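You operate a simulated robot arm through the tools that you are given. There is no shell and no other tool. Be economical: measure what you need, move in short steps, check, and stop when the job is done.

You are at the controls of a simulated robot arm. One attempt, no reset.

Task
Run the short teal channel through the seam machine on FEED.
Fine: open the guard, lay it along the sliding plate, shut the guard, then switch on and press START; it stays on the sliding plate; the other short channels stay.

Only the result counts: the job must be done as asked and must still hold three seconds after the hand-in. Knocking over, shifting, dropping, spilling or breaking anything else fails it.

Robot
A 7-joint arm with a two-finger parallel gripper, fixed in place. Base frame: the origin is at the foot of the arm, x ahead of it, y to its left, z up. Lengths are in mm, angles in rad, forces in N, time in s.
With the tool pointing down near the work surface it reaches from about 440 to 920 mm from the base axis. Its first joint turns from -2.007 to 2.007 rad. Payload 3.91 kg.
The tool frame sits at the grasp point between the pads (the TCP): z along the fingers, y along the line on which they close. The tips reach 30 mm beyond it. The gripper opens to 110 mm. The fingers are 20 mm wide and 10 mm thick; the gripper's body (48 by 112 mm) begins 55 mm behind the TCP.
Orientation is that of the tool frame in the base frame, as [roll, pitch, yaw] about the fixed x, y, z axes, in that order (R = Rz(yaw) Ry(pitch) Rx(roll)). With the fingers straight down and closing along the base's y, the tool's x points along the base's -x, its y along +y and its z along -z.

Tools
- The arm moves only by the tool servo_tool. Its argument "deltas" is a list of rows, each an object of numbers (a shift or turn left out is 0, a gripper value left out holds the last): "x", "y", "z": the shift along the tool's x, y, z in mm; "ax", "ay", "az": the turn, a rotation vector about the tool's x, y, z in rad; "fingers": the finger opening in mm, from 0 to 110. In form: [{"x": .., "y": .., "z": .., "ax": .., "ay": .., "az": .., "fingers": ..}, ...]. A call has 1 to 20 rows; each row shifts and turns the commanded pose from where the row before left it, along the tool's axes as they then stand. A row lasts 0.2 s, in which the tool goes at most 50 mm and 0.15 rad; a call with a longer step from one row to the next is refused whole, and so is a gripper value outside its range. A pose out of reach is approached as far as the arm can. The call stops where the force on the tool passes 90 N (or 10 N more than at its start, if that is more) or the arm is blocked; 0.2 s more then pass. Each finger travels about 153 mm/s and halts on what it meets, pressing with about 30 N; the grip force reading is that of the motor and also rises with nothing between the fingers. The clock runs only during rows and for 0.2 s after the last one: add rows that do not move to give the fingers time. The reply holds the time, the measured pose of the TCP, the force on the tool along the base axes, the opening and the grip force, in the units named above and with some noise, with the torque about the TCP (base axes, N m) and any sound that the robot's microphone picked up.
- Cameras (640 x 400 px; columns grow to the right, rows downward): "scene" is fixed at [53.7, 649.7, 1494.7]; the picture's right is [-0.53, -0.85, 0.00], its down [-0.38, 0.23, -0.90] and it looks along [0.76, -0.47, -0.44] (base axes); focal length 216 px, centre (320, 200). "wrist" rides on the gripper at [72, 17, -103] in the tool frame; the picture's right is [-0.23, 0.97, 0.00], its down [-0.76, -0.18, -0.62] and it looks along [-0.61, -0.14, 0.78] (tool axes); focal length 222 px, centre (320, 200). There is no depth. A picture from a camera that has moved, and an enlarged one, comes with that camera's place and axes in the base frame and with its lens. The place of the scene camera against the robot may be out by one fixed shift of up to 12 mm in any direction.
- camera(camera): a new picture of that camera. No time passes.
- lift_body(by): slides the trunk up (or, below 0, down) by that many mm; the arm rides with it, the base frame stays. It gives what a move gives, with no picture.
- close_up(camera, box): a new picture of the part [left, top, right, bottom] of that camera's present view, enlarged. No time passes.
- sign_off(): hands the job in; it is judged then, once.

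Work in short steps. Places have to be worked out from the pictures, the camera data and where the tool is seen: move nearer, look again, correct. Check each grasp and each placing, and mend what went wrong. You have 120 turns and 76 pictures in all, those below and enlarged ones among them. Open the gripper and draw the arm clear of the work before you hand the job in, unless the task says otherwise; then end with one line.

The tools are called after "Call:" as a command line: name --argument value ..., lists and objects as JSON in quotes. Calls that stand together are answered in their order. servo_tool: Moves the arm, as the interface text tells. Its arguments: {"type":"object","properties":{"deltas":{"type":"array"}},"required":["deltas"]} The other tools are called the same way: lift_body (by) slides the trunk up or down; camera (camera) takes a picture; close_up (camera, box) takes an enlarged picture of a part of a camera's view; sign_off () hands the job in.

At the start:

```text
time: 0.0
position: [499.9, 118.0, 1454.5]
tcp_rot: [-3.141, -0.001, 3.141]
force: [0.4, -0.8, 0.0]
moment: [-0.01, -0.01, 0.03]
opening: 110.4
finger_force: 0.2
trunk travel left (down, up): [-875.0, 115.0]
```

scene: 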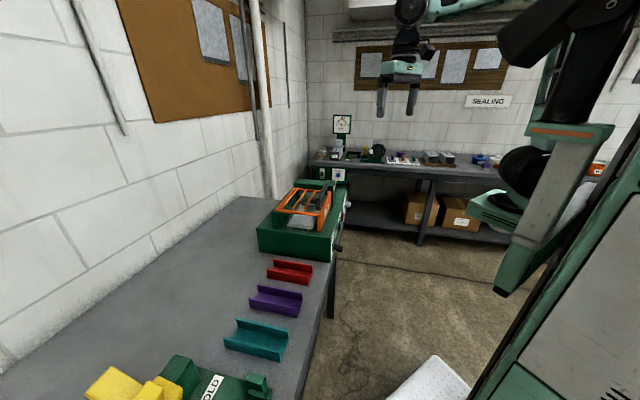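
wrist: 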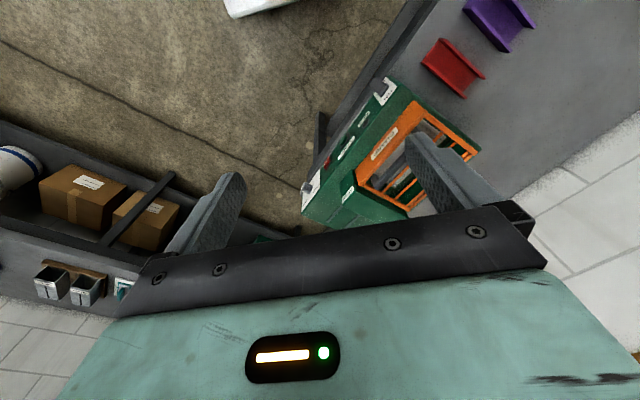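

I start by enlarging the scene view around the machine and the channels.

Call:
close_up --camera "scene" --box '[240, 160, 370, 270]'

Call:
close_up --camera "scene" --box '[80, 250, 340, 400]'

Call:
close_up --camera "wrist" --box '[290, 60, 500, 240]'

```text
3.64 times, centred on (305, 215) of scene
camera zoom: at [53.7, 649.7, 1494.7], right [-0.53, -0.85, 0.0], down [-0.38, 0.23, -0.9], along [0.76, -0.47, -0.44], focal length 786 px, centre (374, 146)
```

zoom: 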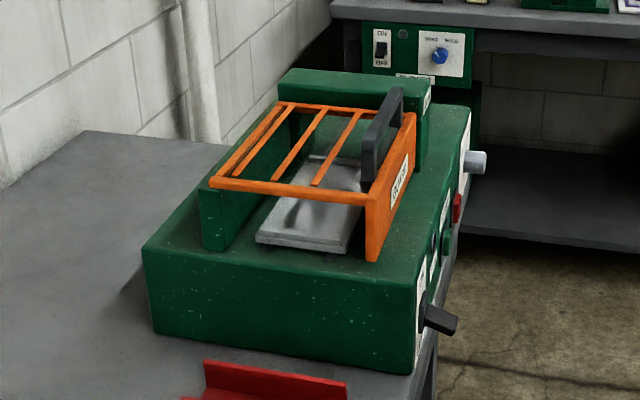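

```text
2.46 times, centred on (210, 325) of scene
camera zoom: at [53.7, 649.7, 1494.7], right [-0.53, -0.85, 0.0], down [-0.38, 0.23, -0.9], along [0.76, -0.47, -0.44], focal length 532 px, centre (591, -108)
```

zoom: 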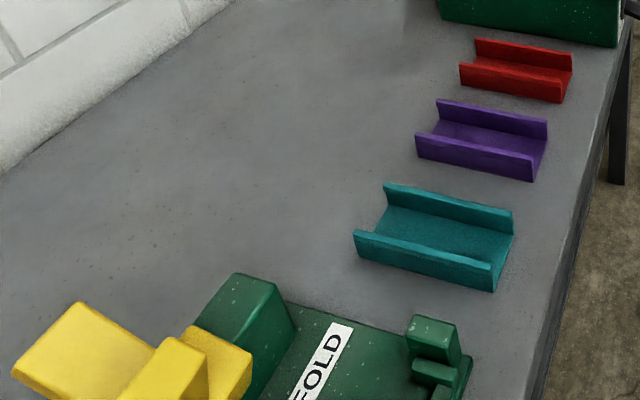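

```text
2.22 times, centred on (395, 150) of wrist
camera zoom: at [427.3, 134.4, 1558.6], right [0.23, 0.97, 0.0], down [0.76, -0.18, 0.62], along [0.61, -0.14, -0.78], focal length 494 px, centre (153, 311)
```

zoom: 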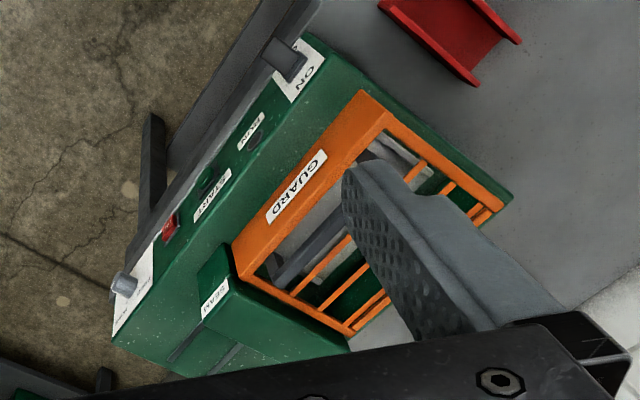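

The triangulated GUARD label is at about (679, 231, 1078). The bench runs diagonally with the machine's front facing the robot, so I yaw the tool and move to look at the front panel.

Call:
servo_tool --deltas '[{"x": 40, "y": -20}, {"y": -48}, {"az": -0.148}, {"az": -0.148}, {"az": -0.148}, {"az": -0.148}, {"az": -0.148}, {"az": -0.148}]'

Call:
lift_body --by -150

Call:
camera --camera "wrist"

```text
time: 1.8
position: [459.5, 50.6, 1454.3]
tcp_rot: [3.141, 0.0, -2.251]
force: [1.0, 0.0, 0.2]
moment: [-0.02, 0.0, 0.01]
opening: 110.3
finger_force: 0.0
trunk travel left (down, up): [-875.0, 115.0]
```

```text
time: 3.5
position: [460.1, 49.8, 1304.3]
tcp_rot: [-3.14, 0.001, -2.251]
force: [-0.4, -0.1, -0.2]
moment: [0.01, 0.0, -0.06]
opening: 110.0
finger_force: 0.0
trunk travel left (down, up): [-725.0, 265.0]
```

```text
70 pictures are left
camera wrist: at [401.0, 4.5, 1408.4], right [-0.61, 0.79, 0.0], down [0.62, 0.48, 0.62], along [0.49, 0.38, -0.78], focal length 222 px, centre (320, 200)
```

wrist: 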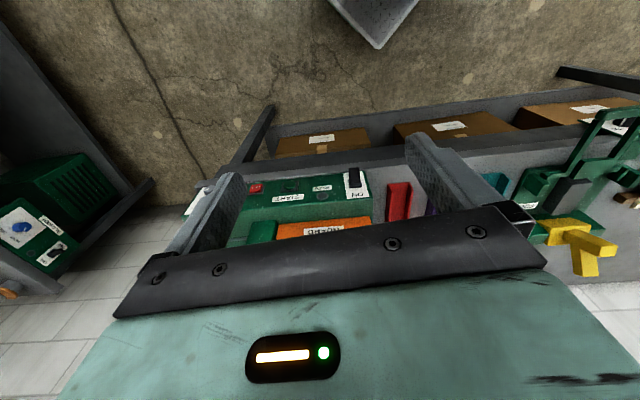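

The view is upside-down (image down has +z). I enlarge the machine front.

Call:
close_up --camera "wrist" --box '[180, 150, 440, 245]'

Call:
close_up --camera "wrist" --box '[0, 180, 130, 280]'

```text
2.46 times, centred on (310, 198) of wrist
camera zoom: at [401.0, 4.5, 1408.4], right [-0.61, 0.79, 0.0], down [0.62, 0.48, 0.62], along [0.49, 0.38, -0.78], focal length 547 px, centre (345, 206)
```

zoom: 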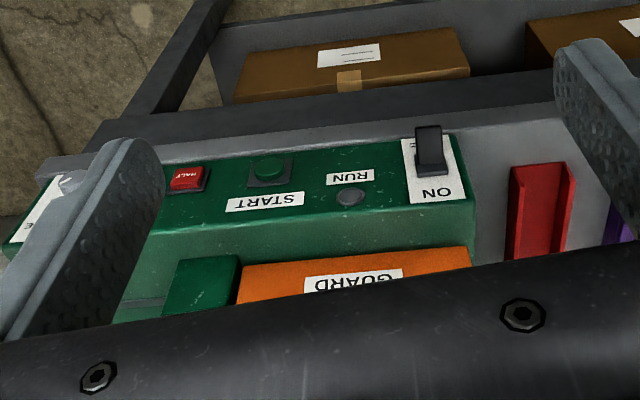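

```text
4.00 times, centred on (65, 230) of wrist
camera zoom: at [401.0, 4.5, 1408.4], right [-0.61, 0.79, 0.0], down [0.62, 0.48, 0.62], along [0.49, 0.38, -0.78], focal length 888 px, centre (1340, 80)
```

zoom: 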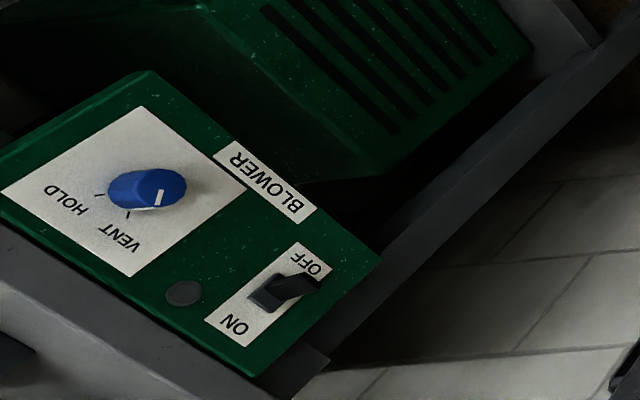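

START triangulates to about (718, 145, 920) and the ON switch to about (577, 244, 965). The front runs along roughly (0.82, −0.58). I move right, tilt the camera toward the panel and go lower to read the knob.

Call:
servo_tool --deltas '[{"az": -0.068}, {"y": -49}, {"y": -49}, {"y": -49}, {"y": -49}, {"y": -49, "x": 10}, {"ay": -0.15}, {"ay": -0.15}, {"ay": -0.15}, {"ay": -0.15}]'

Call:
lift_body --by -270

Call:
camera --camera "wrist"

Call:
camera --camera "scene"

```text
time: 5.8
position: [655.2, -99.9, 1304.3]
tcp_rot: [-3.141, 0.603, -2.186]
force: [0.4, 0.4, 0.6]
moment: [-0.03, 0.03, 0.01]
opening: 110.1
finger_force: 0.0
trunk travel left (down, up): [-725.0, 265.0]
```

```text
time: 8.5
position: [654.0, -100.3, 1033.7]
tcp_rot: [3.141, 0.601, -2.187]
force: [-0.5, -0.7, -0.4]
moment: [0.01, 0.02, -0.01]
opening: 110.4
finger_force: 0.0
trunk travel left (down, up): [-455.0, 535.0]
```

```text
67 pictures are left
camera wrist: at [572.5, -186.7, 1079.4], right [-0.69, 0.72, 0.13], down [0.3, 0.12, 0.94], along [0.66, 0.69, -0.3], focal length 222 px, centre (320, 200)
```

wrist: 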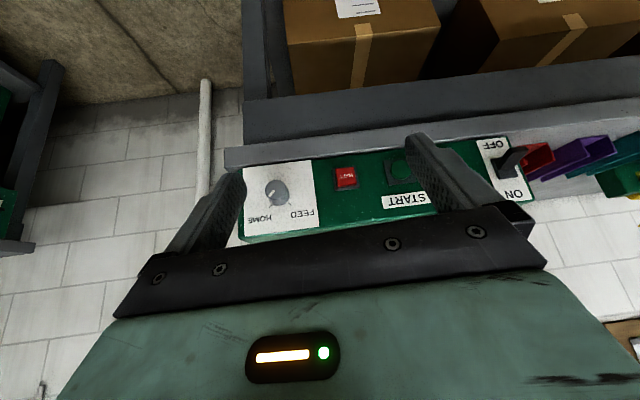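

```text
66 pictures are left
```

scene: 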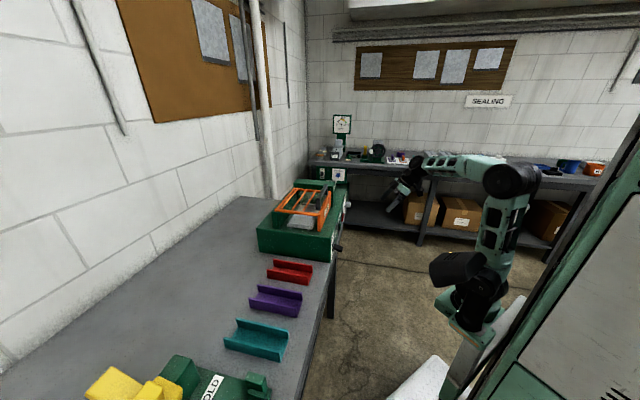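

Call:
close_up --camera "wrist" --box '[225, 120, 365, 250]'

Call:
close_up --camera "wrist" --box '[370, 110, 550, 220]'

```text
3.08 times, centred on (295, 185) of wrist
camera zoom: at [572.5, -186.7, 1079.4], right [-0.69, 0.72, 0.13], down [0.3, 0.12, 0.94], along [0.66, 0.69, -0.3], focal length 684 px, centre (397, 246)
```

zoom: 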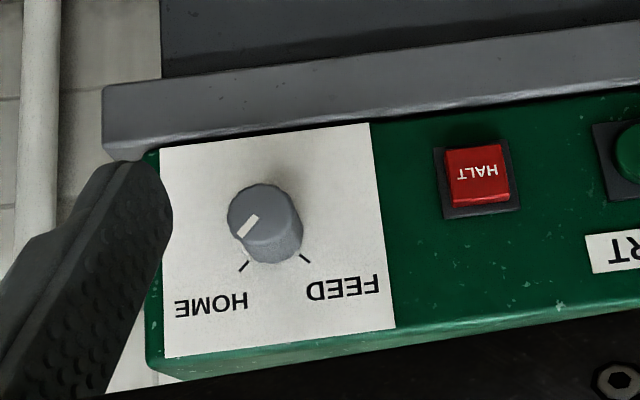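

```text
3.56 times, centred on (460, 165) of wrist
camera zoom: at [572.5, -186.7, 1079.4], right [-0.69, 0.72, 0.13], down [0.3, 0.12, 0.94], along [0.66, 0.69, -0.3], focal length 790 px, centre (-178, 324)
```

zoom: 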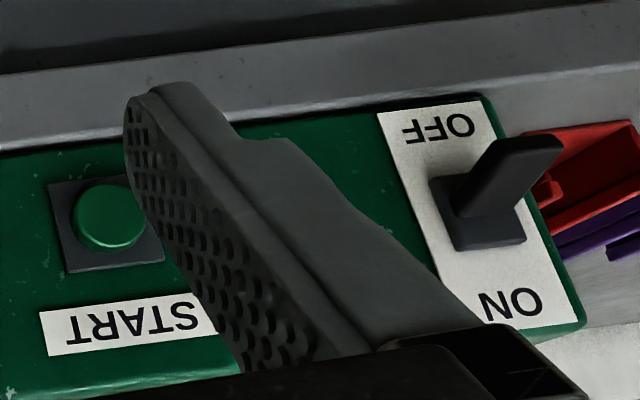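

The selector is on HOME and must go to FEED, and the power lever is down at OFF. The line fit gives a bench direction of u≈(0.70, −0.714). I raise the trunk and look at the guard from above.

Call:
lift_body --by 340

Call:
servo_tool --deltas '[{"ay": 0.15}, {"ay": 0.15}, {"ay": 0.15}, {"ay": 0.15}, {"az": 0.09}, {"az": 0.09}, {"y": 36, "x": -32}, {"y": 36, "x": -32}, {"y": 36, "x": -32}, {"y": 36, "x": -32}, {"y": 38, "x": -32}, {"y": 38, "x": -32}, {"x": -30}, {"x": -30}]'

Call:
camera --camera "wrist"

```text
time: 11.8
position: [654.5, -100.2, 1374.5]
tcp_rot: [-3.14, 0.601, -2.186]
force: [0.2, 0.2, 1.0]
moment: [0.0, -0.03, -0.02]
opening: 109.7
finger_force: 0.1
trunk travel left (down, up): [-795.0, 195.0]
```

```text
time: 14.8
position: [678.7, 234.4, 1374.5]
tcp_rot: [-3.142, 0.001, -2.367]
force: [0.2, 0.1, 1.0]
moment: [0.0, -0.03, -0.02]
opening: 109.8
finger_force: 0.1
trunk travel left (down, up): [-795.0, 195.0]
```

```text
63 pictures are left
camera wrist: at [615.0, 195.2, 1479.2], right [-0.52, 0.85, 0.0], down [0.67, 0.41, 0.62], along [0.53, 0.32, -0.78], focal length 222 px, centre (320, 200)
```

wrist: 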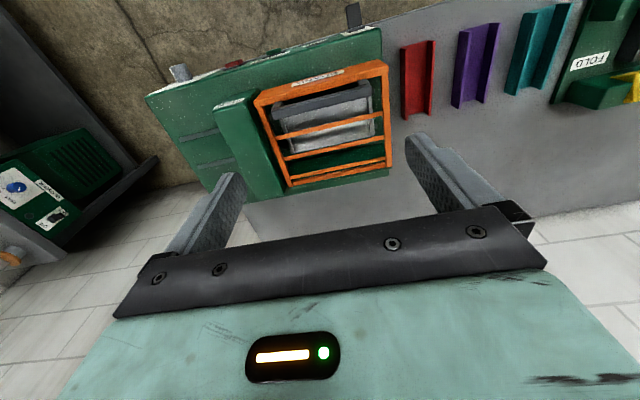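

Good overview; enlarging the machine and then the channels.

Call:
close_up --camera "wrist" --box '[210, 30, 400, 200]'

Call:
close_up --camera "wrist" --box '[380, 0, 640, 130]'

```text
2.35 times, centred on (305, 115) of wrist
camera zoom: at [615.0, 195.2, 1479.2], right [-0.52, 0.85, 0.0], down [0.67, 0.41, 0.62], along [0.53, 0.32, -0.78], focal length 523 px, centre (355, 400)
```

zoom: 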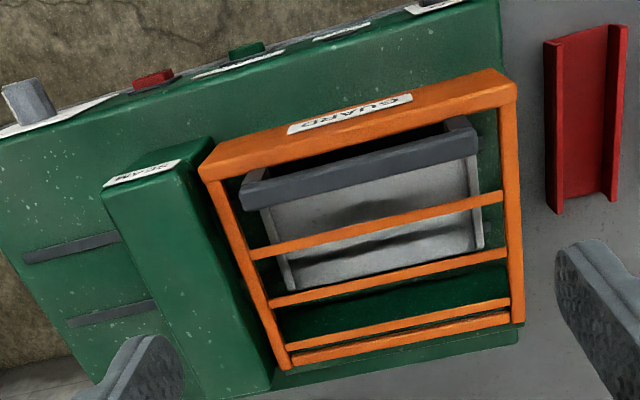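

```text
2.46 times, centred on (510, 65) of wrist
camera zoom: at [615.0, 195.2, 1479.2], right [-0.52, 0.85, 0.0], down [0.67, 0.41, 0.62], along [0.53, 0.32, -0.78], focal length 547 px, centre (-148, 532)
```

zoom: 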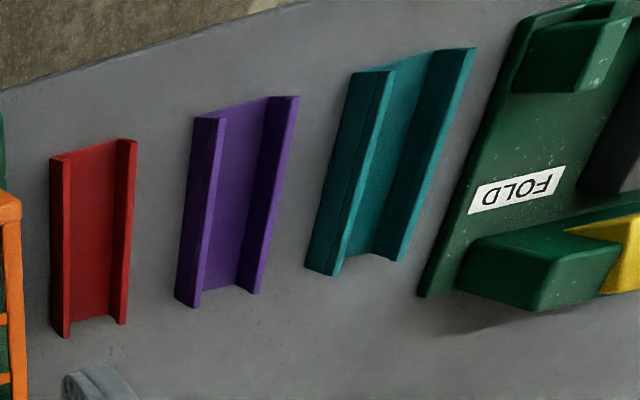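

Next I look at the guard from the front at an angle, to see the handle, the hinge and the plate.

Call:
servo_tool --deltas '[{"x": 46}, {"x": 46}, {"x": 46}, {"x": 46}, {"ay": -0.15}, {"ay": -0.15}, {"ay": -0.15}, {"ay": -0.15}]'

Call:
lift_body --by -100

Call:
close_up --camera "wrist" --box '[180, 80, 440, 240]'

```text
time: 16.6
position: [548.5, 105.5, 1375.4]
tcp_rot: [3.14, 0.602, -2.367]
force: [0.4, -0.3, 0.2]
moment: [-0.02, 0.05, -0.03]
opening: 110.2
finger_force: 0.2
trunk travel left (down, up): [-795.0, 195.0]
```

```text
time: 18.0
position: [549.2, 105.4, 1275.2]
tcp_rot: [3.14, 0.601, -2.367]
force: [-0.4, 0.2, 0.1]
moment: [-0.06, 0.01, 0.01]
opening: 110.1
finger_force: 0.0
trunk travel left (down, up): [-695.0, 295.0]
```

```text
2.46 times, centred on (310, 160) of wrist
camera zoom: at [452.2, 34.7, 1320.0], right [-0.55, 0.83, 0.13], down [0.32, 0.07, 0.94], along [0.77, 0.56, -0.3], focal length 547 px, centre (345, 298)
```

zoom: 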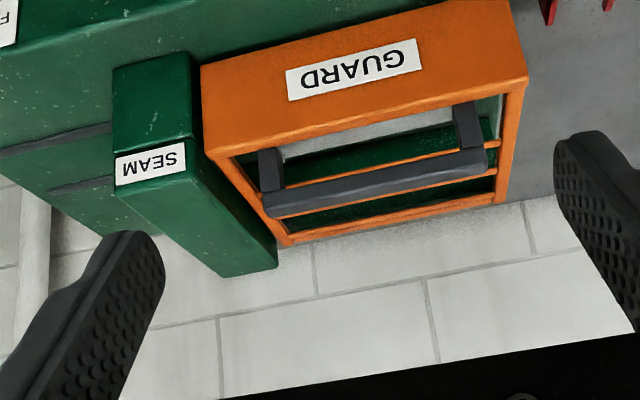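

The handle is a U-shaped bar over the front edge, about (687, 240, 1147), and the hinge is at the back. I'll come at it horizontally with the fingers above and below, so the tool can swing round with the guard. First I orient the tool.

Call:
servo_tool --deltas '[{"ay": -0.1386, "fingers": 60}, {"ay": -0.1386}, {"ay": -0.1386}, {"ay": -0.1386}, {"ay": -0.1386}, {"ay": -0.1386}, {"ay": -0.1386}, {"az": 0.1428}, {"az": 0.1428}, {"az": 0.1428}, {"az": 0.1428}, {"az": 0.1428}, {"az": 0.1428}, {"az": 0.1428}, {"az": 0.1428}, {"az": 0.1428}, {"az": 0.1428}, {"az": 0.1428}]'

Call:
camera --camera "wrist"

Call:
camera --camera "scene"

```text
time: 21.8
position: [563.6, 122.0, 1275.1]
tcp_rot: [1.659, -0.018, 2.372]
force: [-0.1, -0.1, -0.2]
moment: [0.02, 0.02, -0.02]
opening: 59.9
finger_force: 0.0
out of reach, approached as far as the arm can: row 2, 3, 4, 7
trunk travel left (down, up): [-695.0, 295.0]
```

```text
59 pictures are left
camera wrist: at [439.4, 100.7, 1303.0], right [0.23, -0.11, 0.97], down [0.1, -0.99, -0.13], along [0.97, 0.13, -0.22], focal length 222 px, centre (320, 200)
```

wrist: 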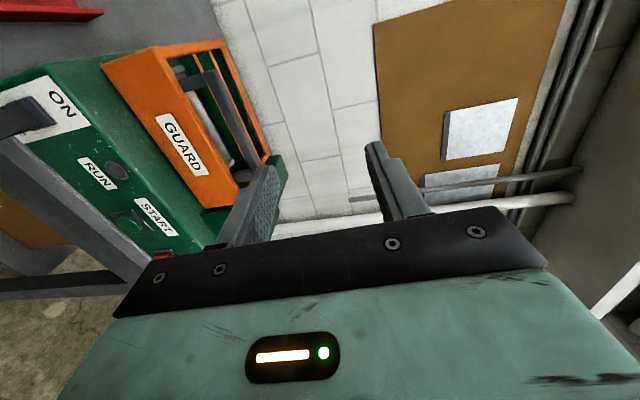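

```text
58 pictures are left
```

scene: 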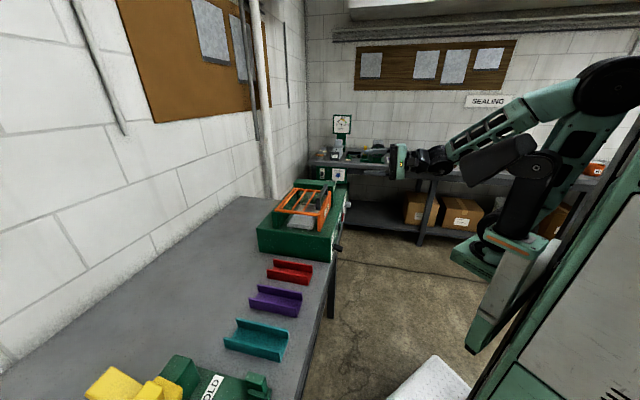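

The tool is now horizontal, with the fingers above and below. Enlarging the handle.

Call:
close_up --camera "wrist" --box '[90, 20, 300, 220]'

```text
2.00 times, centred on (195, 120) of wrist
camera zoom: at [439.4, 100.7, 1303.0], right [0.23, -0.11, 0.97], down [0.1, -0.99, -0.13], along [0.97, 0.13, -0.22], focal length 444 px, centre (570, 360)
```

zoom: 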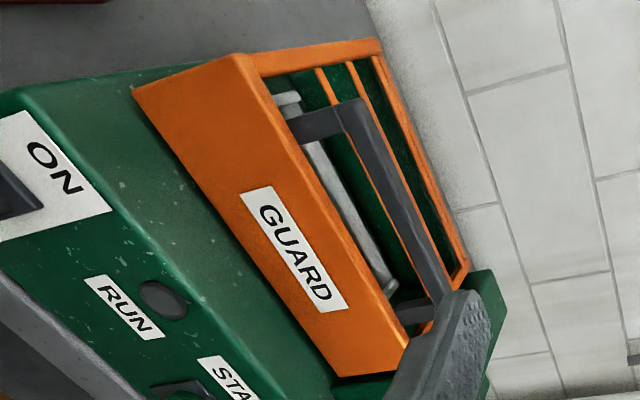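

The gap under the bar looks like about 30 mm. I lower the trunk to the bar's height and look again.

Call:
lift_body --by -135

Call:
camera --camera "wrist"

```text
time: 23.4
position: [562.3, 123.7, 1140.3]
tcp_rot: [1.661, -0.014, 2.375]
force: [-0.7, 0.2, -0.9]
moment: [-0.01, -0.03, 0.0]
opening: 60.0
finger_force: 0.1
trunk travel left (down, up): [-560.0, 430.0]
```

```text
56 pictures are left
camera wrist: at [439.3, 100.8, 1167.9], right [0.23, -0.11, 0.97], down [0.1, -0.99, -0.13], along [0.97, 0.13, -0.22], focal length 222 px, centre (320, 200)
```

wrist: 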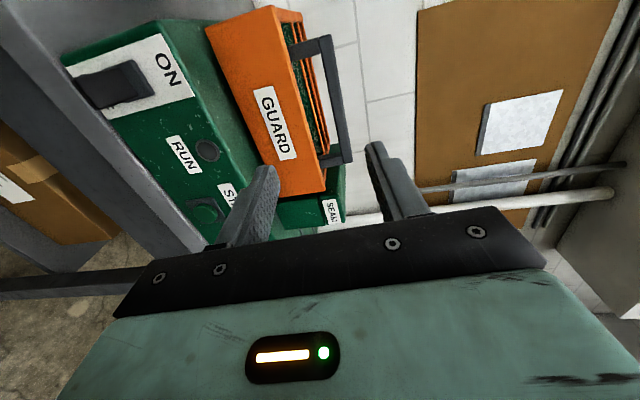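

The bar centre is at z≈1143 and the guard top at about 1110. I level the tool, set the opening to 40 with the lower finger aimed at z≈1122, and advance to just short of the bar.

Call:
servo_tool --deltas '[{"ax": -0.088, "fingers": 40}, {"y": 7}, {"z": 30}, {"z": 30}, {"z": 30}, {"z": 15}]'

Call:
close_up --camera "wrist" --box '[190, 60, 450, 230]'

Call:
close_up --camera "scene" --box '[260, 150, 400, 240]'

```text
time: 24.8
position: [646.1, 203.6, 1155.1]
tcp_rot: [1.569, -0.014, 2.372]
force: [-0.2, -0.2, 0.0]
moment: [-0.04, 0.02, -0.03]
opening: 40.1
finger_force: 0.1
out of reach, approached as far as the arm can: row 1
trunk travel left (down, up): [-560.0, 430.0]
```

```text
2.35 times, centred on (320, 145) of wrist
camera zoom: at [520.6, 178.2, 1172.8], right [0.17, -0.17, 0.97], down [0.11, -0.98, -0.19], along [0.98, 0.14, -0.15], focal length 523 px, centre (320, 329)
```

zoom: 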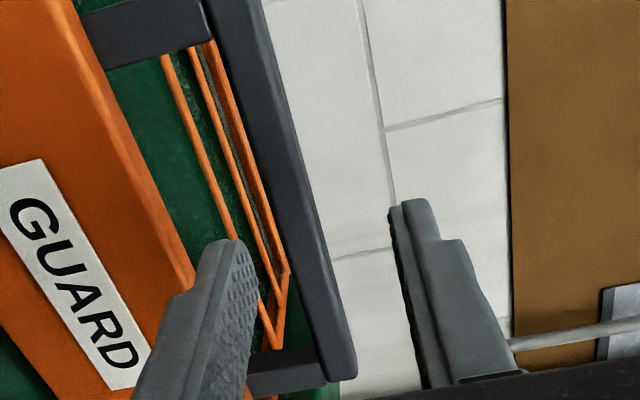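

```text
4.44 times, centred on (330, 195) of scene
camera zoom: at [53.7, 649.7, 1494.7], right [-0.53, -0.85, 0.0], down [-0.38, 0.23, -0.9], along [0.76, -0.47, -0.44], focal length 961 px, centre (276, 222)
```

zoom: 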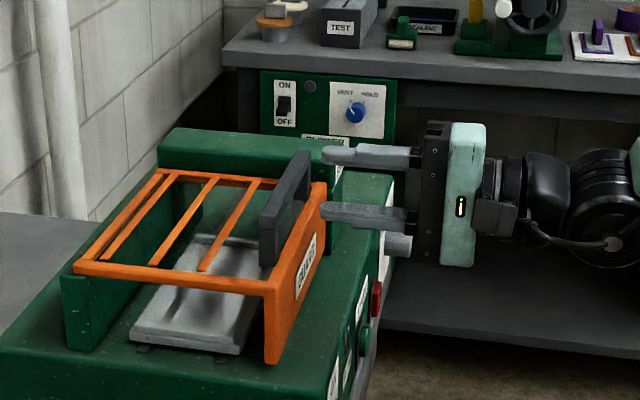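

The bar spans z 1136–1150 and the lower finger is about 7 mm too high, so I drop 7 and insert 50.

Call:
servo_tool --deltas '[{"y": -7}, {"z": 17}, {"z": 17}, {"z": 16}]'

Call:
close_up --camera "scene" --box '[260, 150, 400, 240]'

Call:
close_up --camera "wrist" --box '[190, 60, 450, 230]'

```text
time: 25.8
position: [679.4, 238.4, 1147.2]
tcp_rot: [1.571, -0.013, 2.372]
force: [-0.1, -0.2, 0.7]
moment: [-0.04, -0.02, -0.02]
opening: 40.0
finger_force: 0.0
trunk travel left (down, up): [-560.0, 430.0]
```

```text
4.44 times, centred on (330, 195) of scene
camera zoom: at [53.7, 649.7, 1494.7], right [-0.53, -0.85, 0.0], down [-0.38, 0.23, -0.9], along [0.76, -0.47, -0.44], focal length 961 px, centre (276, 222)
```

zoom: 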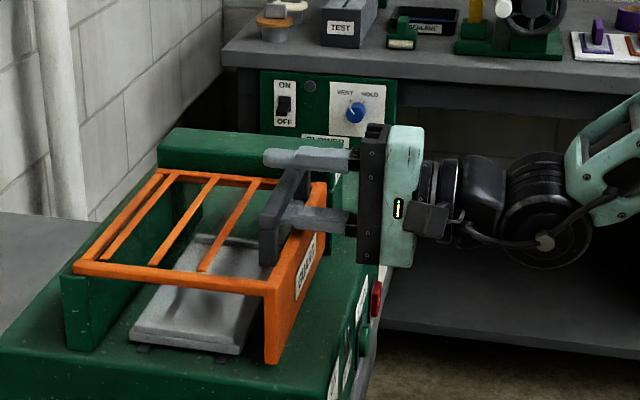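

```text
2.35 times, centred on (320, 145) of wrist
camera zoom: at [555.0, 214.3, 1166.2], right [0.17, -0.17, 0.97], down [0.11, -0.98, -0.19], along [0.98, 0.14, -0.15], focal length 523 px, centre (320, 329)
```

zoom: 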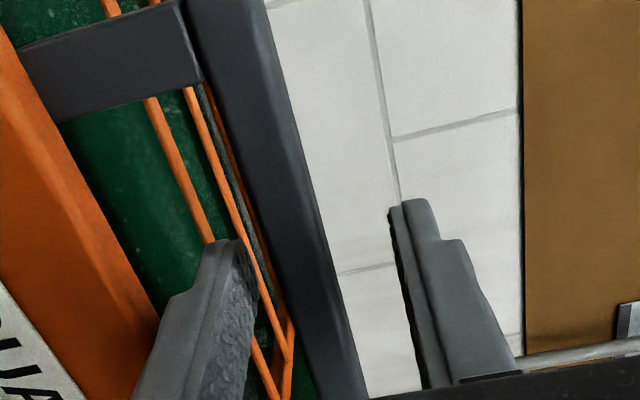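

The lower finger is under the bar. I take up the slack and start swinging about the back hinge, three small arc steps.

Call:
servo_tool --deltas '[{"y": 8}, {"y": 20.6, "z": 7.5, "ax": 0.13}, {"y": 20.6, "z": 7.5, "ax": 0.13}, {"y": 20.6, "z": 7.5, "ax": 0.13}]'

Call:
close_up --camera "scene" --box '[230, 110, 400, 240]'

```text
time: 26.8
position: [691.4, 258.1, 1202.9]
tcp_rot: [1.887, -0.023, 2.398]
force: [1.1, -0.4, -0.9]
moment: [-0.01, 0.0, -0.02]
opening: 40.5
finger_force: 0.2
out of reach, approached as far as the arm can: row 4
trunk travel left (down, up): [-560.0, 430.0]
```

```text
3.08 times, centred on (315, 175) of scene
camera zoom: at [53.7, 649.7, 1494.7], right [-0.53, -0.85, 0.0], down [-0.38, 0.23, -0.9], along [0.76, -0.47, -0.44], focal length 665 px, centre (335, 277)
```

zoom: 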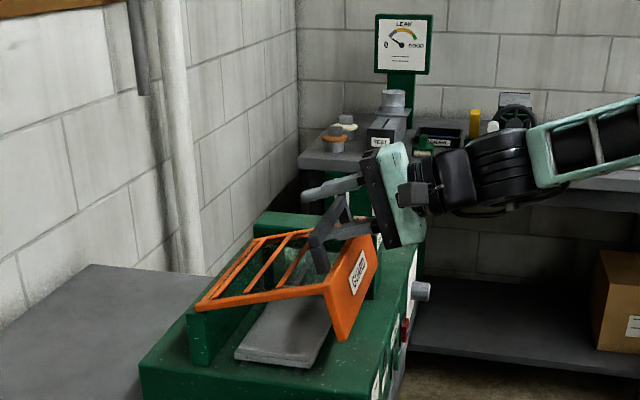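

The guard lifts with the finger. I continue the arc.

Call:
servo_tool --deltas '[{"y": 19, "z": 9, "ax": 0.13}, {"y": 20.6, "z": 7.5, "ax": 0.13}, {"y": 20.6, "z": 7.5, "ax": 0.13}]'

Call:
close_up --camera "scene" --box '[230, 110, 400, 240]'

```text
time: 27.6
position: [704.3, 289.5, 1235.5]
tcp_rot: [2.125, -0.042, 2.453]
force: [-1.4, 1.0, -3.0]
moment: [0.06, 0.09, 0.04]
opening: 40.6
finger_force: 0.4
out of reach, approached as far as the arm can: row 1, 2
trunk travel left (down, up): [-560.0, 430.0]
```

```text
3.08 times, centred on (315, 175) of scene
camera zoom: at [53.7, 649.7, 1494.7], right [-0.53, -0.85, 0.0], down [-0.38, 0.23, -0.9], along [0.76, -0.47, -0.44], focal length 665 px, centre (335, 277)
```

zoom: 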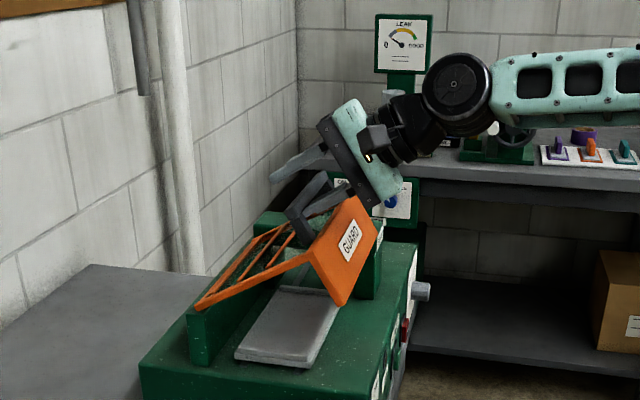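

The guard is about 35° open and the arm is at the edge of its reach. I'll use the trunk for the upward part of the arc, then continue forward.

Call:
lift_body --by 25

Call:
servo_tool --deltas '[{"y": 10, "z": 8, "ax": 0.1}, {"y": 15, "ax": 0.1}]'

Call:
close_up --camera "scene" --box '[230, 110, 400, 240]'

```text
time: 28.3
position: [704.2, 289.2, 1260.3]
tcp_rot: [2.123, -0.045, 2.451]
force: [-0.8, -0.2, 0.6]
moment: [-0.06, -0.02, 0.01]
opening: 40.0
finger_force: 0.1
trunk travel left (down, up): [-585.0, 405.0]
```

```text
time: 28.9
position: [718.7, 305.6, 1275.0]
tcp_rot: [2.326, -0.045, 2.451]
force: [0.4, 0.7, -4.1]
moment: [-0.05, 0.1, -0.03]
opening: 40.8
finger_force: 0.6
trunk travel left (down, up): [-585.0, 405.0]
```

```text
3.08 times, centred on (315, 175) of scene
camera zoom: at [53.7, 649.7, 1494.7], right [-0.53, -0.85, 0.0], down [-0.38, 0.23, -0.9], along [0.76, -0.47, -0.44], focal length 665 px, centre (335, 277)
```

zoom: 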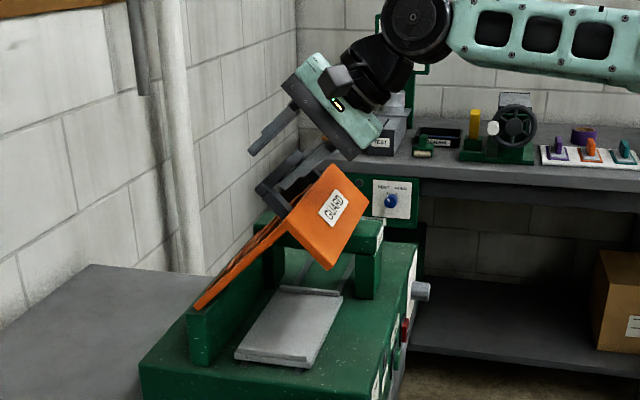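

The guard is about 52° open and reach is no longer a problem. I continue the arc.

Call:
servo_tool --deltas '[{"y": 20.6, "z": 7, "ax": 0.13}, {"y": 20.6, "z": 7, "ax": 0.13}, {"y": 20.6, "z": 7, "ax": 0.13}]'

Call:
close_up --camera "scene" --box '[230, 110, 400, 240]'

```text
time: 29.7
position: [693.1, 331.5, 1268.5]
tcp_rot: [2.717, -0.043, 2.451]
force: [0.5, -5.9, 6.4]
moment: [-0.3, -0.02, 0.04]
opening: 40.8
finger_force: 0.8
out of reach, approached as far as the arm can: row 2, 3
trunk travel left (down, up): [-585.0, 405.0]
```

```text
3.08 times, centred on (315, 175) of scene
camera zoom: at [53.7, 649.7, 1494.7], right [-0.53, -0.85, 0.0], down [-0.38, 0.23, -0.9], along [0.76, -0.47, -0.44], focal length 665 px, centre (335, 277)
```

zoom: 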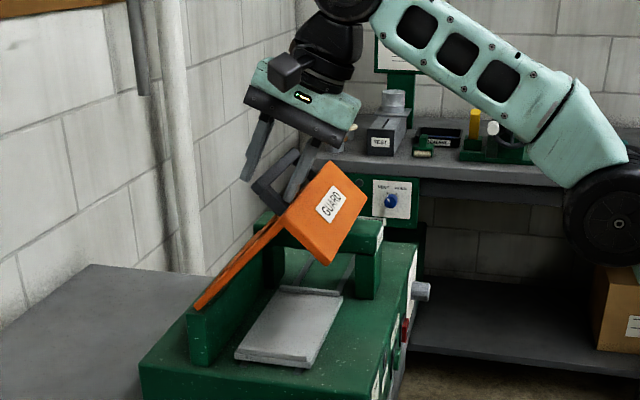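

The arm is at its reach limit again and drifting sideways. I test whether the guard stays put by itself by backing off about 12 mm.

Call:
servo_tool --deltas '[{"y": -11, "z": -5}, {}]'

Call:
close_up --camera "scene" --box '[230, 110, 400, 240]'

```text
time: 30.3
position: [683.0, 323.3, 1267.5]
tcp_rot: [2.715, -0.044, 2.455]
force: [-1.8, -0.5, 1.2]
moment: [-0.03, 0.07, -0.05]
opening: 40.4
finger_force: 0.4
trunk travel left (down, up): [-585.0, 405.0]
```

```text
3.08 times, centred on (315, 175) of scene
camera zoom: at [53.7, 649.7, 1494.7], right [-0.53, -0.85, 0.0], down [-0.38, 0.23, -0.9], along [0.76, -0.47, -0.44], focal length 665 px, centre (335, 277)
```

zoom: 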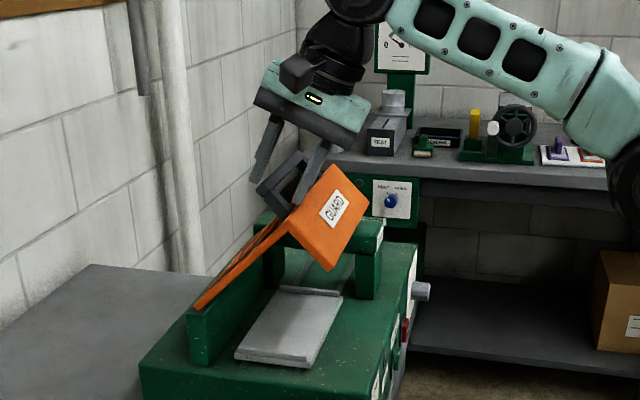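

The finger still supports the guard. I gain trunk height in small up/down cycles, keeping the finger in front of the bar.

Call:
servo_tool --deltas '[{"y": -4, "z": 9}]'

Call:
lift_body --by 20

Call:
servo_tool --deltas '[{"x": -10, "y": -8.3, "z": 18.2}]'

Call:
lift_body --by 20

Call:
servo_tool --deltas '[{"x": -10, "y": -8.3, "z": 18.2}]'

Call:
close_up --camera "scene" --box '[230, 110, 400, 240]'

```text
time: 30.7
position: [683.8, 322.1, 1259.3]
tcp_rot: [2.715, -0.044, 2.452]
force: [-1.1, -0.5, 1.5]
moment: [-0.02, 0.05, 0.02]
opening: 40.4
finger_force: 0.3
trunk travel left (down, up): [-585.0, 405.0]
```

```text
time: 31.4
position: [685.7, 323.0, 1278.9]
tcp_rot: [2.716, -0.044, 2.453]
force: [0.5, 0.0, -0.6]
moment: [0.03, -0.04, -0.01]
opening: 40.1
finger_force: 0.0
trunk travel left (down, up): [-605.0, 385.0]
```

```text
time: 31.8
position: [689.1, 317.2, 1258.4]
tcp_rot: [2.716, -0.044, 2.452]
force: [0.1, -1.1, 1.3]
moment: [-0.04, 0.0, 0.01]
opening: 40.7
finger_force: 0.0
trunk travel left (down, up): [-605.0, 385.0]
```

```text
time: 32.4
position: [689.9, 317.2, 1278.8]
tcp_rot: [2.715, -0.043, 2.452]
force: [0.8, -0.6, 0.6]
moment: [0.03, 0.0, 0.01]
opening: 40.0
finger_force: 0.1
trunk travel left (down, up): [-625.0, 365.0]
```

```text
time: 32.8
position: [698.1, 310.1, 1257.8]
tcp_rot: [2.714, -0.044, 2.453]
force: [-0.5, 0.3, 0.6]
moment: [-0.04, 0.02, 0.0]
opening: 39.9
finger_force: 0.1
trunk travel left (down, up): [-625.0, 365.0]
```

```text
3.08 times, centred on (315, 175) of scene
camera zoom: at [53.7, 649.7, 1494.7], right [-0.53, -0.85, 0.0], down [-0.38, 0.23, -0.9], along [0.76, -0.47, -0.44], focal length 665 px, centre (335, 277)
```

zoom: 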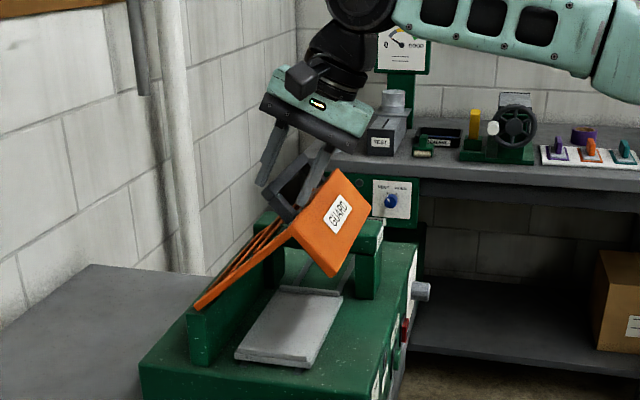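

Holding well; three more cycles.

Call:
lift_body --by 22

Call:
servo_tool --deltas '[{"x": -8, "y": -9.1, "z": 20}]'

Call:
lift_body --by 22

Call:
servo_tool --deltas '[{"x": -8, "y": -9.1, "z": 20}]'

Call:
lift_body --by 22

Call:
servo_tool --deltas '[{"y": -9.1, "z": 20}, {"y": 18, "z": 6, "ax": 0.05}]'

Call:
close_up --camera "scene" --box '[230, 110, 400, 240]'

```text
time: 33.5
position: [697.4, 308.9, 1280.0]
tcp_rot: [2.715, -0.042, 2.451]
force: [-0.1, 0.3, -0.6]
moment: [0.0, 0.02, 0.01]
opening: 39.8
finger_force: 0.2
trunk travel left (down, up): [-647.0, 343.0]
```

```text
time: 33.9
position: [702.1, 306.2, 1257.6]
tcp_rot: [2.715, -0.043, 2.452]
force: [-0.6, -0.3, 1.2]
moment: [0.01, -0.02, 0.01]
opening: 39.8
finger_force: 0.2
trunk travel left (down, up): [-647.0, 343.0]
```

```text
time: 34.6
position: [701.8, 306.0, 1280.2]
tcp_rot: [2.717, -0.043, 2.451]
force: [0.2, 0.3, 0.1]
moment: [0.02, -0.01, -0.01]
opening: 39.8
finger_force: 0.0
trunk travel left (down, up): [-669.0, 321.0]
```

```text
time: 35.0
position: [706.7, 300.3, 1256.7]
tcp_rot: [2.714, -0.043, 2.454]
force: [-0.3, -0.3, 0.1]
moment: [0.0, -0.02, -0.02]
opening: 40.0
finger_force: 0.0
trunk travel left (down, up): [-669.0, 321.0]
```

```text
time: 35.7
position: [709.5, 301.0, 1278.0]
tcp_rot: [2.715, -0.044, 2.451]
force: [0.8, 0.4, -0.4]
moment: [-0.01, -0.01, 0.0]
opening: 40.0
finger_force: 0.0
trunk travel left (down, up): [-691.0, 299.0]
```

```text
time: 36.3
position: [718.4, 316.5, 1258.9]
tcp_rot: [2.766, -0.043, 2.453]
force: [0.1, 0.2, 0.5]
moment: [0.03, -0.02, 0.02]
opening: 40.0
finger_force: 0.1
trunk travel left (down, up): [-691.0, 299.0]
```

```text
3.08 times, centred on (315, 175) of scene
camera zoom: at [53.7, 649.7, 1494.7], right [-0.53, -0.85, 0.0], down [-0.38, 0.23, -0.9], along [0.76, -0.47, -0.44], focal length 665 px, centre (335, 277)
```

zoom: 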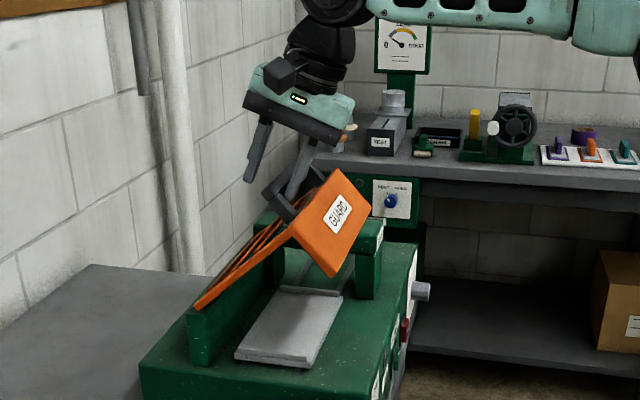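

The guard is held by hinge friction. I now push it further back, watching for contact.

Call:
servo_tool --deltas '[{"y": 18.6, "z": 7.4, "ax": 0.06}, {"y": 19, "z": 6.2, "ax": 0.06}, {"y": 19.5, "z": 5, "ax": 0.06}, {"y": 20, "z": 4, "ax": 0.06}]'

Call:
close_up --camera "scene" --box '[230, 110, 400, 240]'

```text
time: 37.3
position: [717.3, 338.4, 1232.7]
tcp_rot: [2.993, -0.039, 2.448]
force: [15.1, -10.0, 27.4]
moment: [1.81, -1.36, -0.8]
opening: 37.3
finger_force: 0.0
out of reach, approached as far as the arm can: row 2, 3, 4
trunk travel left (down, up): [-691.0, 299.0]
```

```text
3.08 times, centred on (315, 175) of scene
camera zoom: at [53.7, 649.7, 1494.7], right [-0.53, -0.85, 0.0], down [-0.38, 0.23, -0.9], along [0.76, -0.47, -0.44], focal length 665 px, centre (335, 277)
```

zoom: 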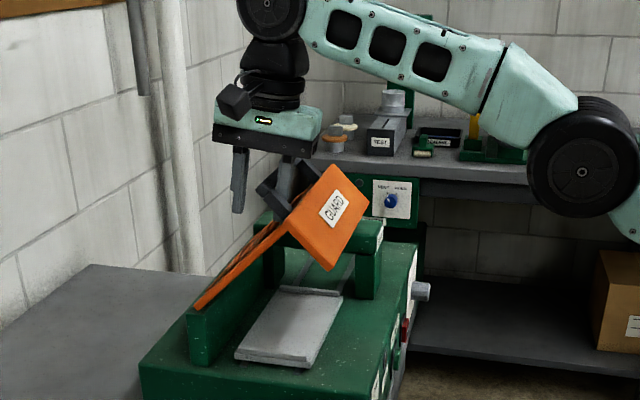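

The finger pressed onto the front plate, but the guard holds by friction. I lift straight out, back away and go horizontal again, then raise the guard from under its front plate.

Call:
lift_body --by 100

Call:
servo_tool --deltas '[{"x": -8, "y": -39.5, "z": -6}, {"x": -8, "y": -39.5, "z": -6}, {"x": -8, "y": -39.5, "z": -6}, {"x": -8, "y": -39.5, "z": -6}, {"x": -8, "y": -39.5, "z": -6}, {"ax": -0.142, "fingers": 0}, {"ax": -0.142}, {"ax": -0.142}, {"ax": -0.142}, {"ax": -0.142}, {"ax": -0.142}, {"ax": -0.142}, {"ax": -0.142}, {"ax": -0.142}, {"ax": -0.142}, {"ay": -0.082}]'

Call:
camera --camera "scene"

```text
time: 38.6
position: [715.2, 343.0, 1328.2]
tcp_rot: [3.004, -0.044, 2.453]
force: [-0.3, 1.0, -0.6]
moment: [-0.02, 0.03, -0.02]
opening: 40.2
finger_force: 0.1
trunk travel left (down, up): [-791.0, 199.0]
```

```text
time: 42.0
position: [619.7, 161.7, 1329.2]
tcp_rot: [1.588, -0.041, 2.369]
force: [0.1, 0.0, 0.2]
moment: [-0.01, -0.01, -0.01]
opening: 0.1
finger_force: 30.0
trunk travel left (down, up): [-791.0, 199.0]
```

```text
43 pictures are left
```

scene: 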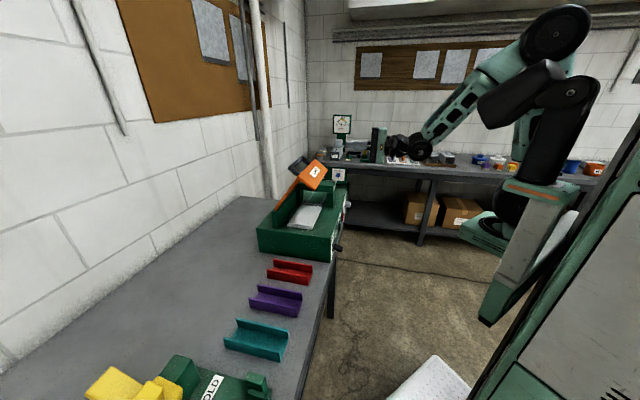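

The guard stays about 52° open. I lower to z≈1154 in front of it and look.

Call:
lift_body --by -175

Call:
camera --camera "wrist"

Call:
close_up --camera "scene" --box '[230, 110, 400, 240]'

```text
time: 44.0
position: [618.0, 162.6, 1154.1]
tcp_rot: [1.587, -0.042, 2.372]
force: [0.1, 0.3, 0.4]
moment: [0.01, -0.02, 0.0]
opening: 0.0
finger_force: 29.6
trunk travel left (down, up): [-616.0, 374.0]
```

```text
42 pictures are left
camera wrist: at [495.3, 138.3, 1176.2], right [0.2, -0.17, 0.96], down [0.1, -0.97, -0.2], along [0.97, 0.14, -0.18], focal length 222 px, centre (320, 200)
```

wrist: 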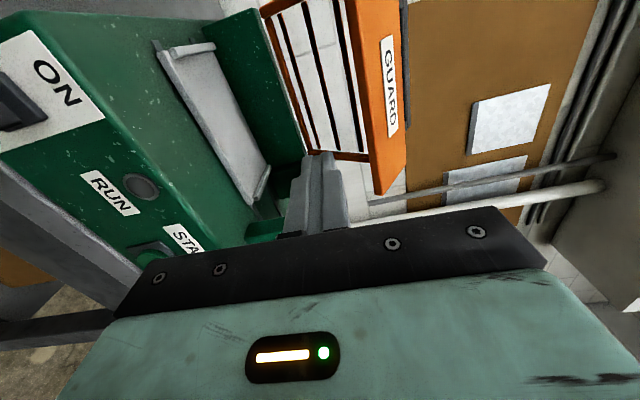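

```text
3.08 times, centred on (315, 175) of scene
camera zoom: at [53.7, 649.7, 1494.7], right [-0.53, -0.85, 0.0], down [-0.38, 0.23, -0.9], along [0.76, -0.47, -0.44], focal length 665 px, centre (335, 277)
```

zoom: 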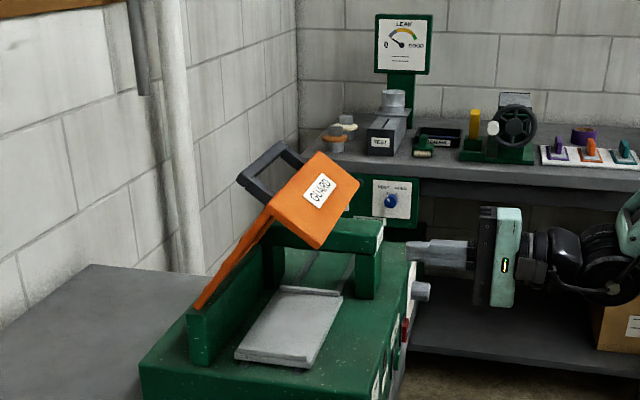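

The guard is at about 62°. I slide the closed fingers under the front plate and lift with the trunk.

Call:
servo_tool --deltas '[{"z": 35}, {"z": 35}, {"z": 35}, {"z": 35}]'

Call:
lift_body --by 70

Call:
close_up --camera "scene" --box '[230, 110, 400, 240]'

```text
time: 45.0
position: [717.5, 263.2, 1151.8]
tcp_rot: [1.589, -0.042, 2.373]
force: [1.3, -0.4, 0.6]
moment: [0.01, 0.01, 0.02]
opening: 0.0
finger_force: 30.2
trunk travel left (down, up): [-616.0, 374.0]
```

```text
time: 46.0
position: [716.9, 265.1, 1220.7]
tcp_rot: [1.589, -0.041, 2.372]
force: [2.9, 3.2, -6.5]
moment: [-0.07, -0.01, -0.04]
opening: 0.1
finger_force: 29.8
trunk travel left (down, up): [-686.0, 304.0]
```

```text
3.08 times, centred on (315, 175) of scene
camera zoom: at [53.7, 649.7, 1494.7], right [-0.53, -0.85, 0.0], down [-0.38, 0.23, -0.9], along [0.76, -0.47, -0.44], focal length 665 px, centre (335, 277)
```

zoom: 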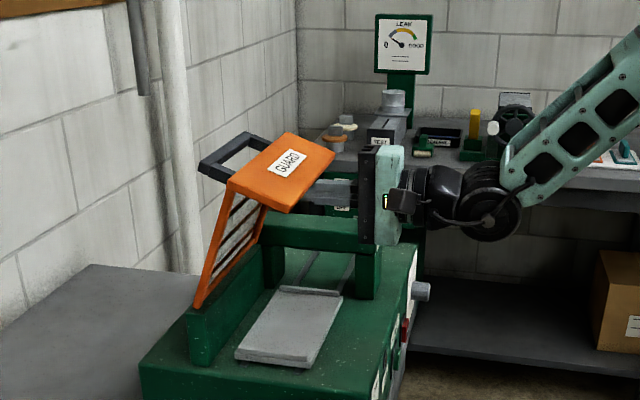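

Excellent, about 75° now. A bit more lift, then push forward.

Call:
lift_body --by 22

Call:
servo_tool --deltas '[{"z": 18}, {"z": 18}, {"z": 18}]'

Call:
close_up --camera "scene" --box '[230, 110, 400, 240]'

```text
time: 46.7
position: [720.2, 267.6, 1227.5]
tcp_rot: [1.622, -0.045, 2.37]
force: [34.0, 39.5, -64.1]
moment: [-0.97, 0.16, -0.45]
opening: 0.1
finger_force: 30.0
trunk travel left (down, up): [-708.0, 282.0]
```

```text
time: 47.5
position: [753.9, 301.8, 1246.8]
tcp_rot: [1.582, -0.041, 2.369]
force: [-0.1, -0.1, -0.3]
moment: [0.01, -0.01, 0.01]
opening: 0.0
finger_force: 29.7
trunk travel left (down, up): [-708.0, 282.0]
```

```text
3.08 times, centred on (315, 175) of scene
camera zoom: at [53.7, 649.7, 1494.7], right [-0.53, -0.85, 0.0], down [-0.38, 0.23, -0.9], along [0.76, -0.47, -0.44], focal length 665 px, centre (335, 277)
```

zoom: 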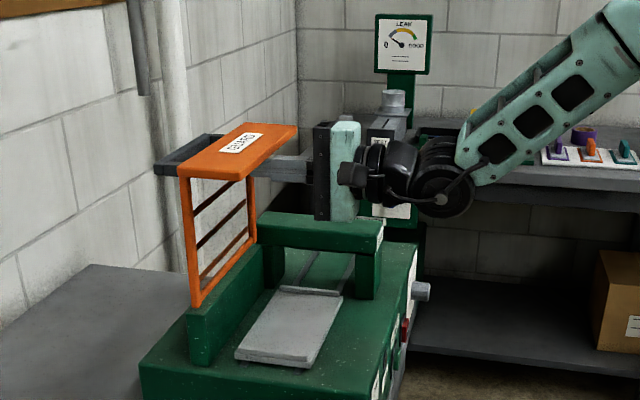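

The guard stands at about 90°. I withdraw, point the tool down and raise the trunk to view the plate from above.

Call:
servo_tool --deltas '[{"z": -45}, {"z": -45}, {"z": -45}, {"z": -45}, {"ax": 0.142}, {"ax": 0.142}, {"ax": 0.142}, {"ax": 0.142}, {"ax": 0.142}, {"ax": 0.142}, {"ax": 0.142}, {"ax": 0.142}, {"ax": 0.142}, {"ax": 0.142}, {"ax": 0.142, "fingers": 90}]'

Call:
lift_body --by 110

Call:
camera --camera "wrist"

Call:
camera --camera "scene"

```text
time: 50.7
position: [629.0, 172.5, 1247.0]
tcp_rot: [-3.129, -0.042, 2.371]
force: [0.0, 0.2, 0.5]
moment: [0.03, -0.04, 0.0]
opening: 89.9
finger_force: 0.1
trunk travel left (down, up): [-708.0, 282.0]
```

```text
time: 52.1
position: [628.8, 173.6, 1355.0]
tcp_rot: [-3.129, -0.041, 2.371]
force: [-0.4, -0.5, 0.3]
moment: [0.01, -0.02, -0.02]
opening: 90.1
finger_force: 0.0
trunk travel left (down, up): [-818.0, 172.0]
```

```text
38 pictures are left
camera wrist: at [592.0, 233.1, 1462.6], right [0.84, 0.54, -0.02], down [0.45, -0.67, 0.59], along [0.31, -0.51, -0.81], focal length 222 px, centre (320, 200)
```

wrist: 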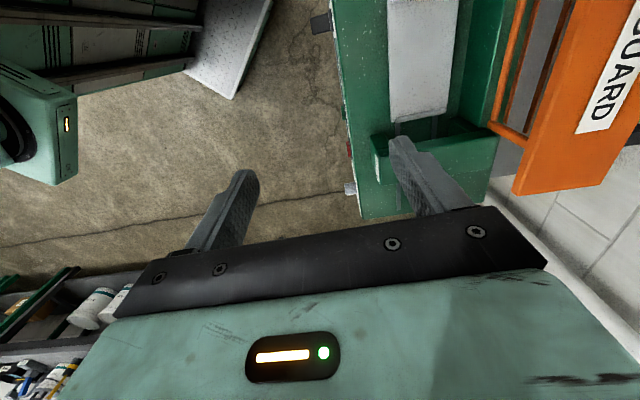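

```text
37 pictures are left
```

scene: 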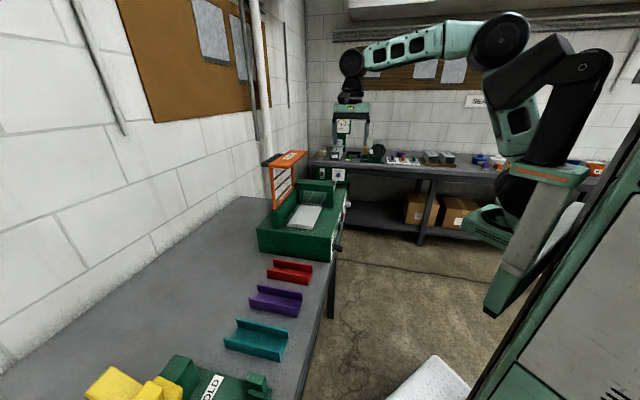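

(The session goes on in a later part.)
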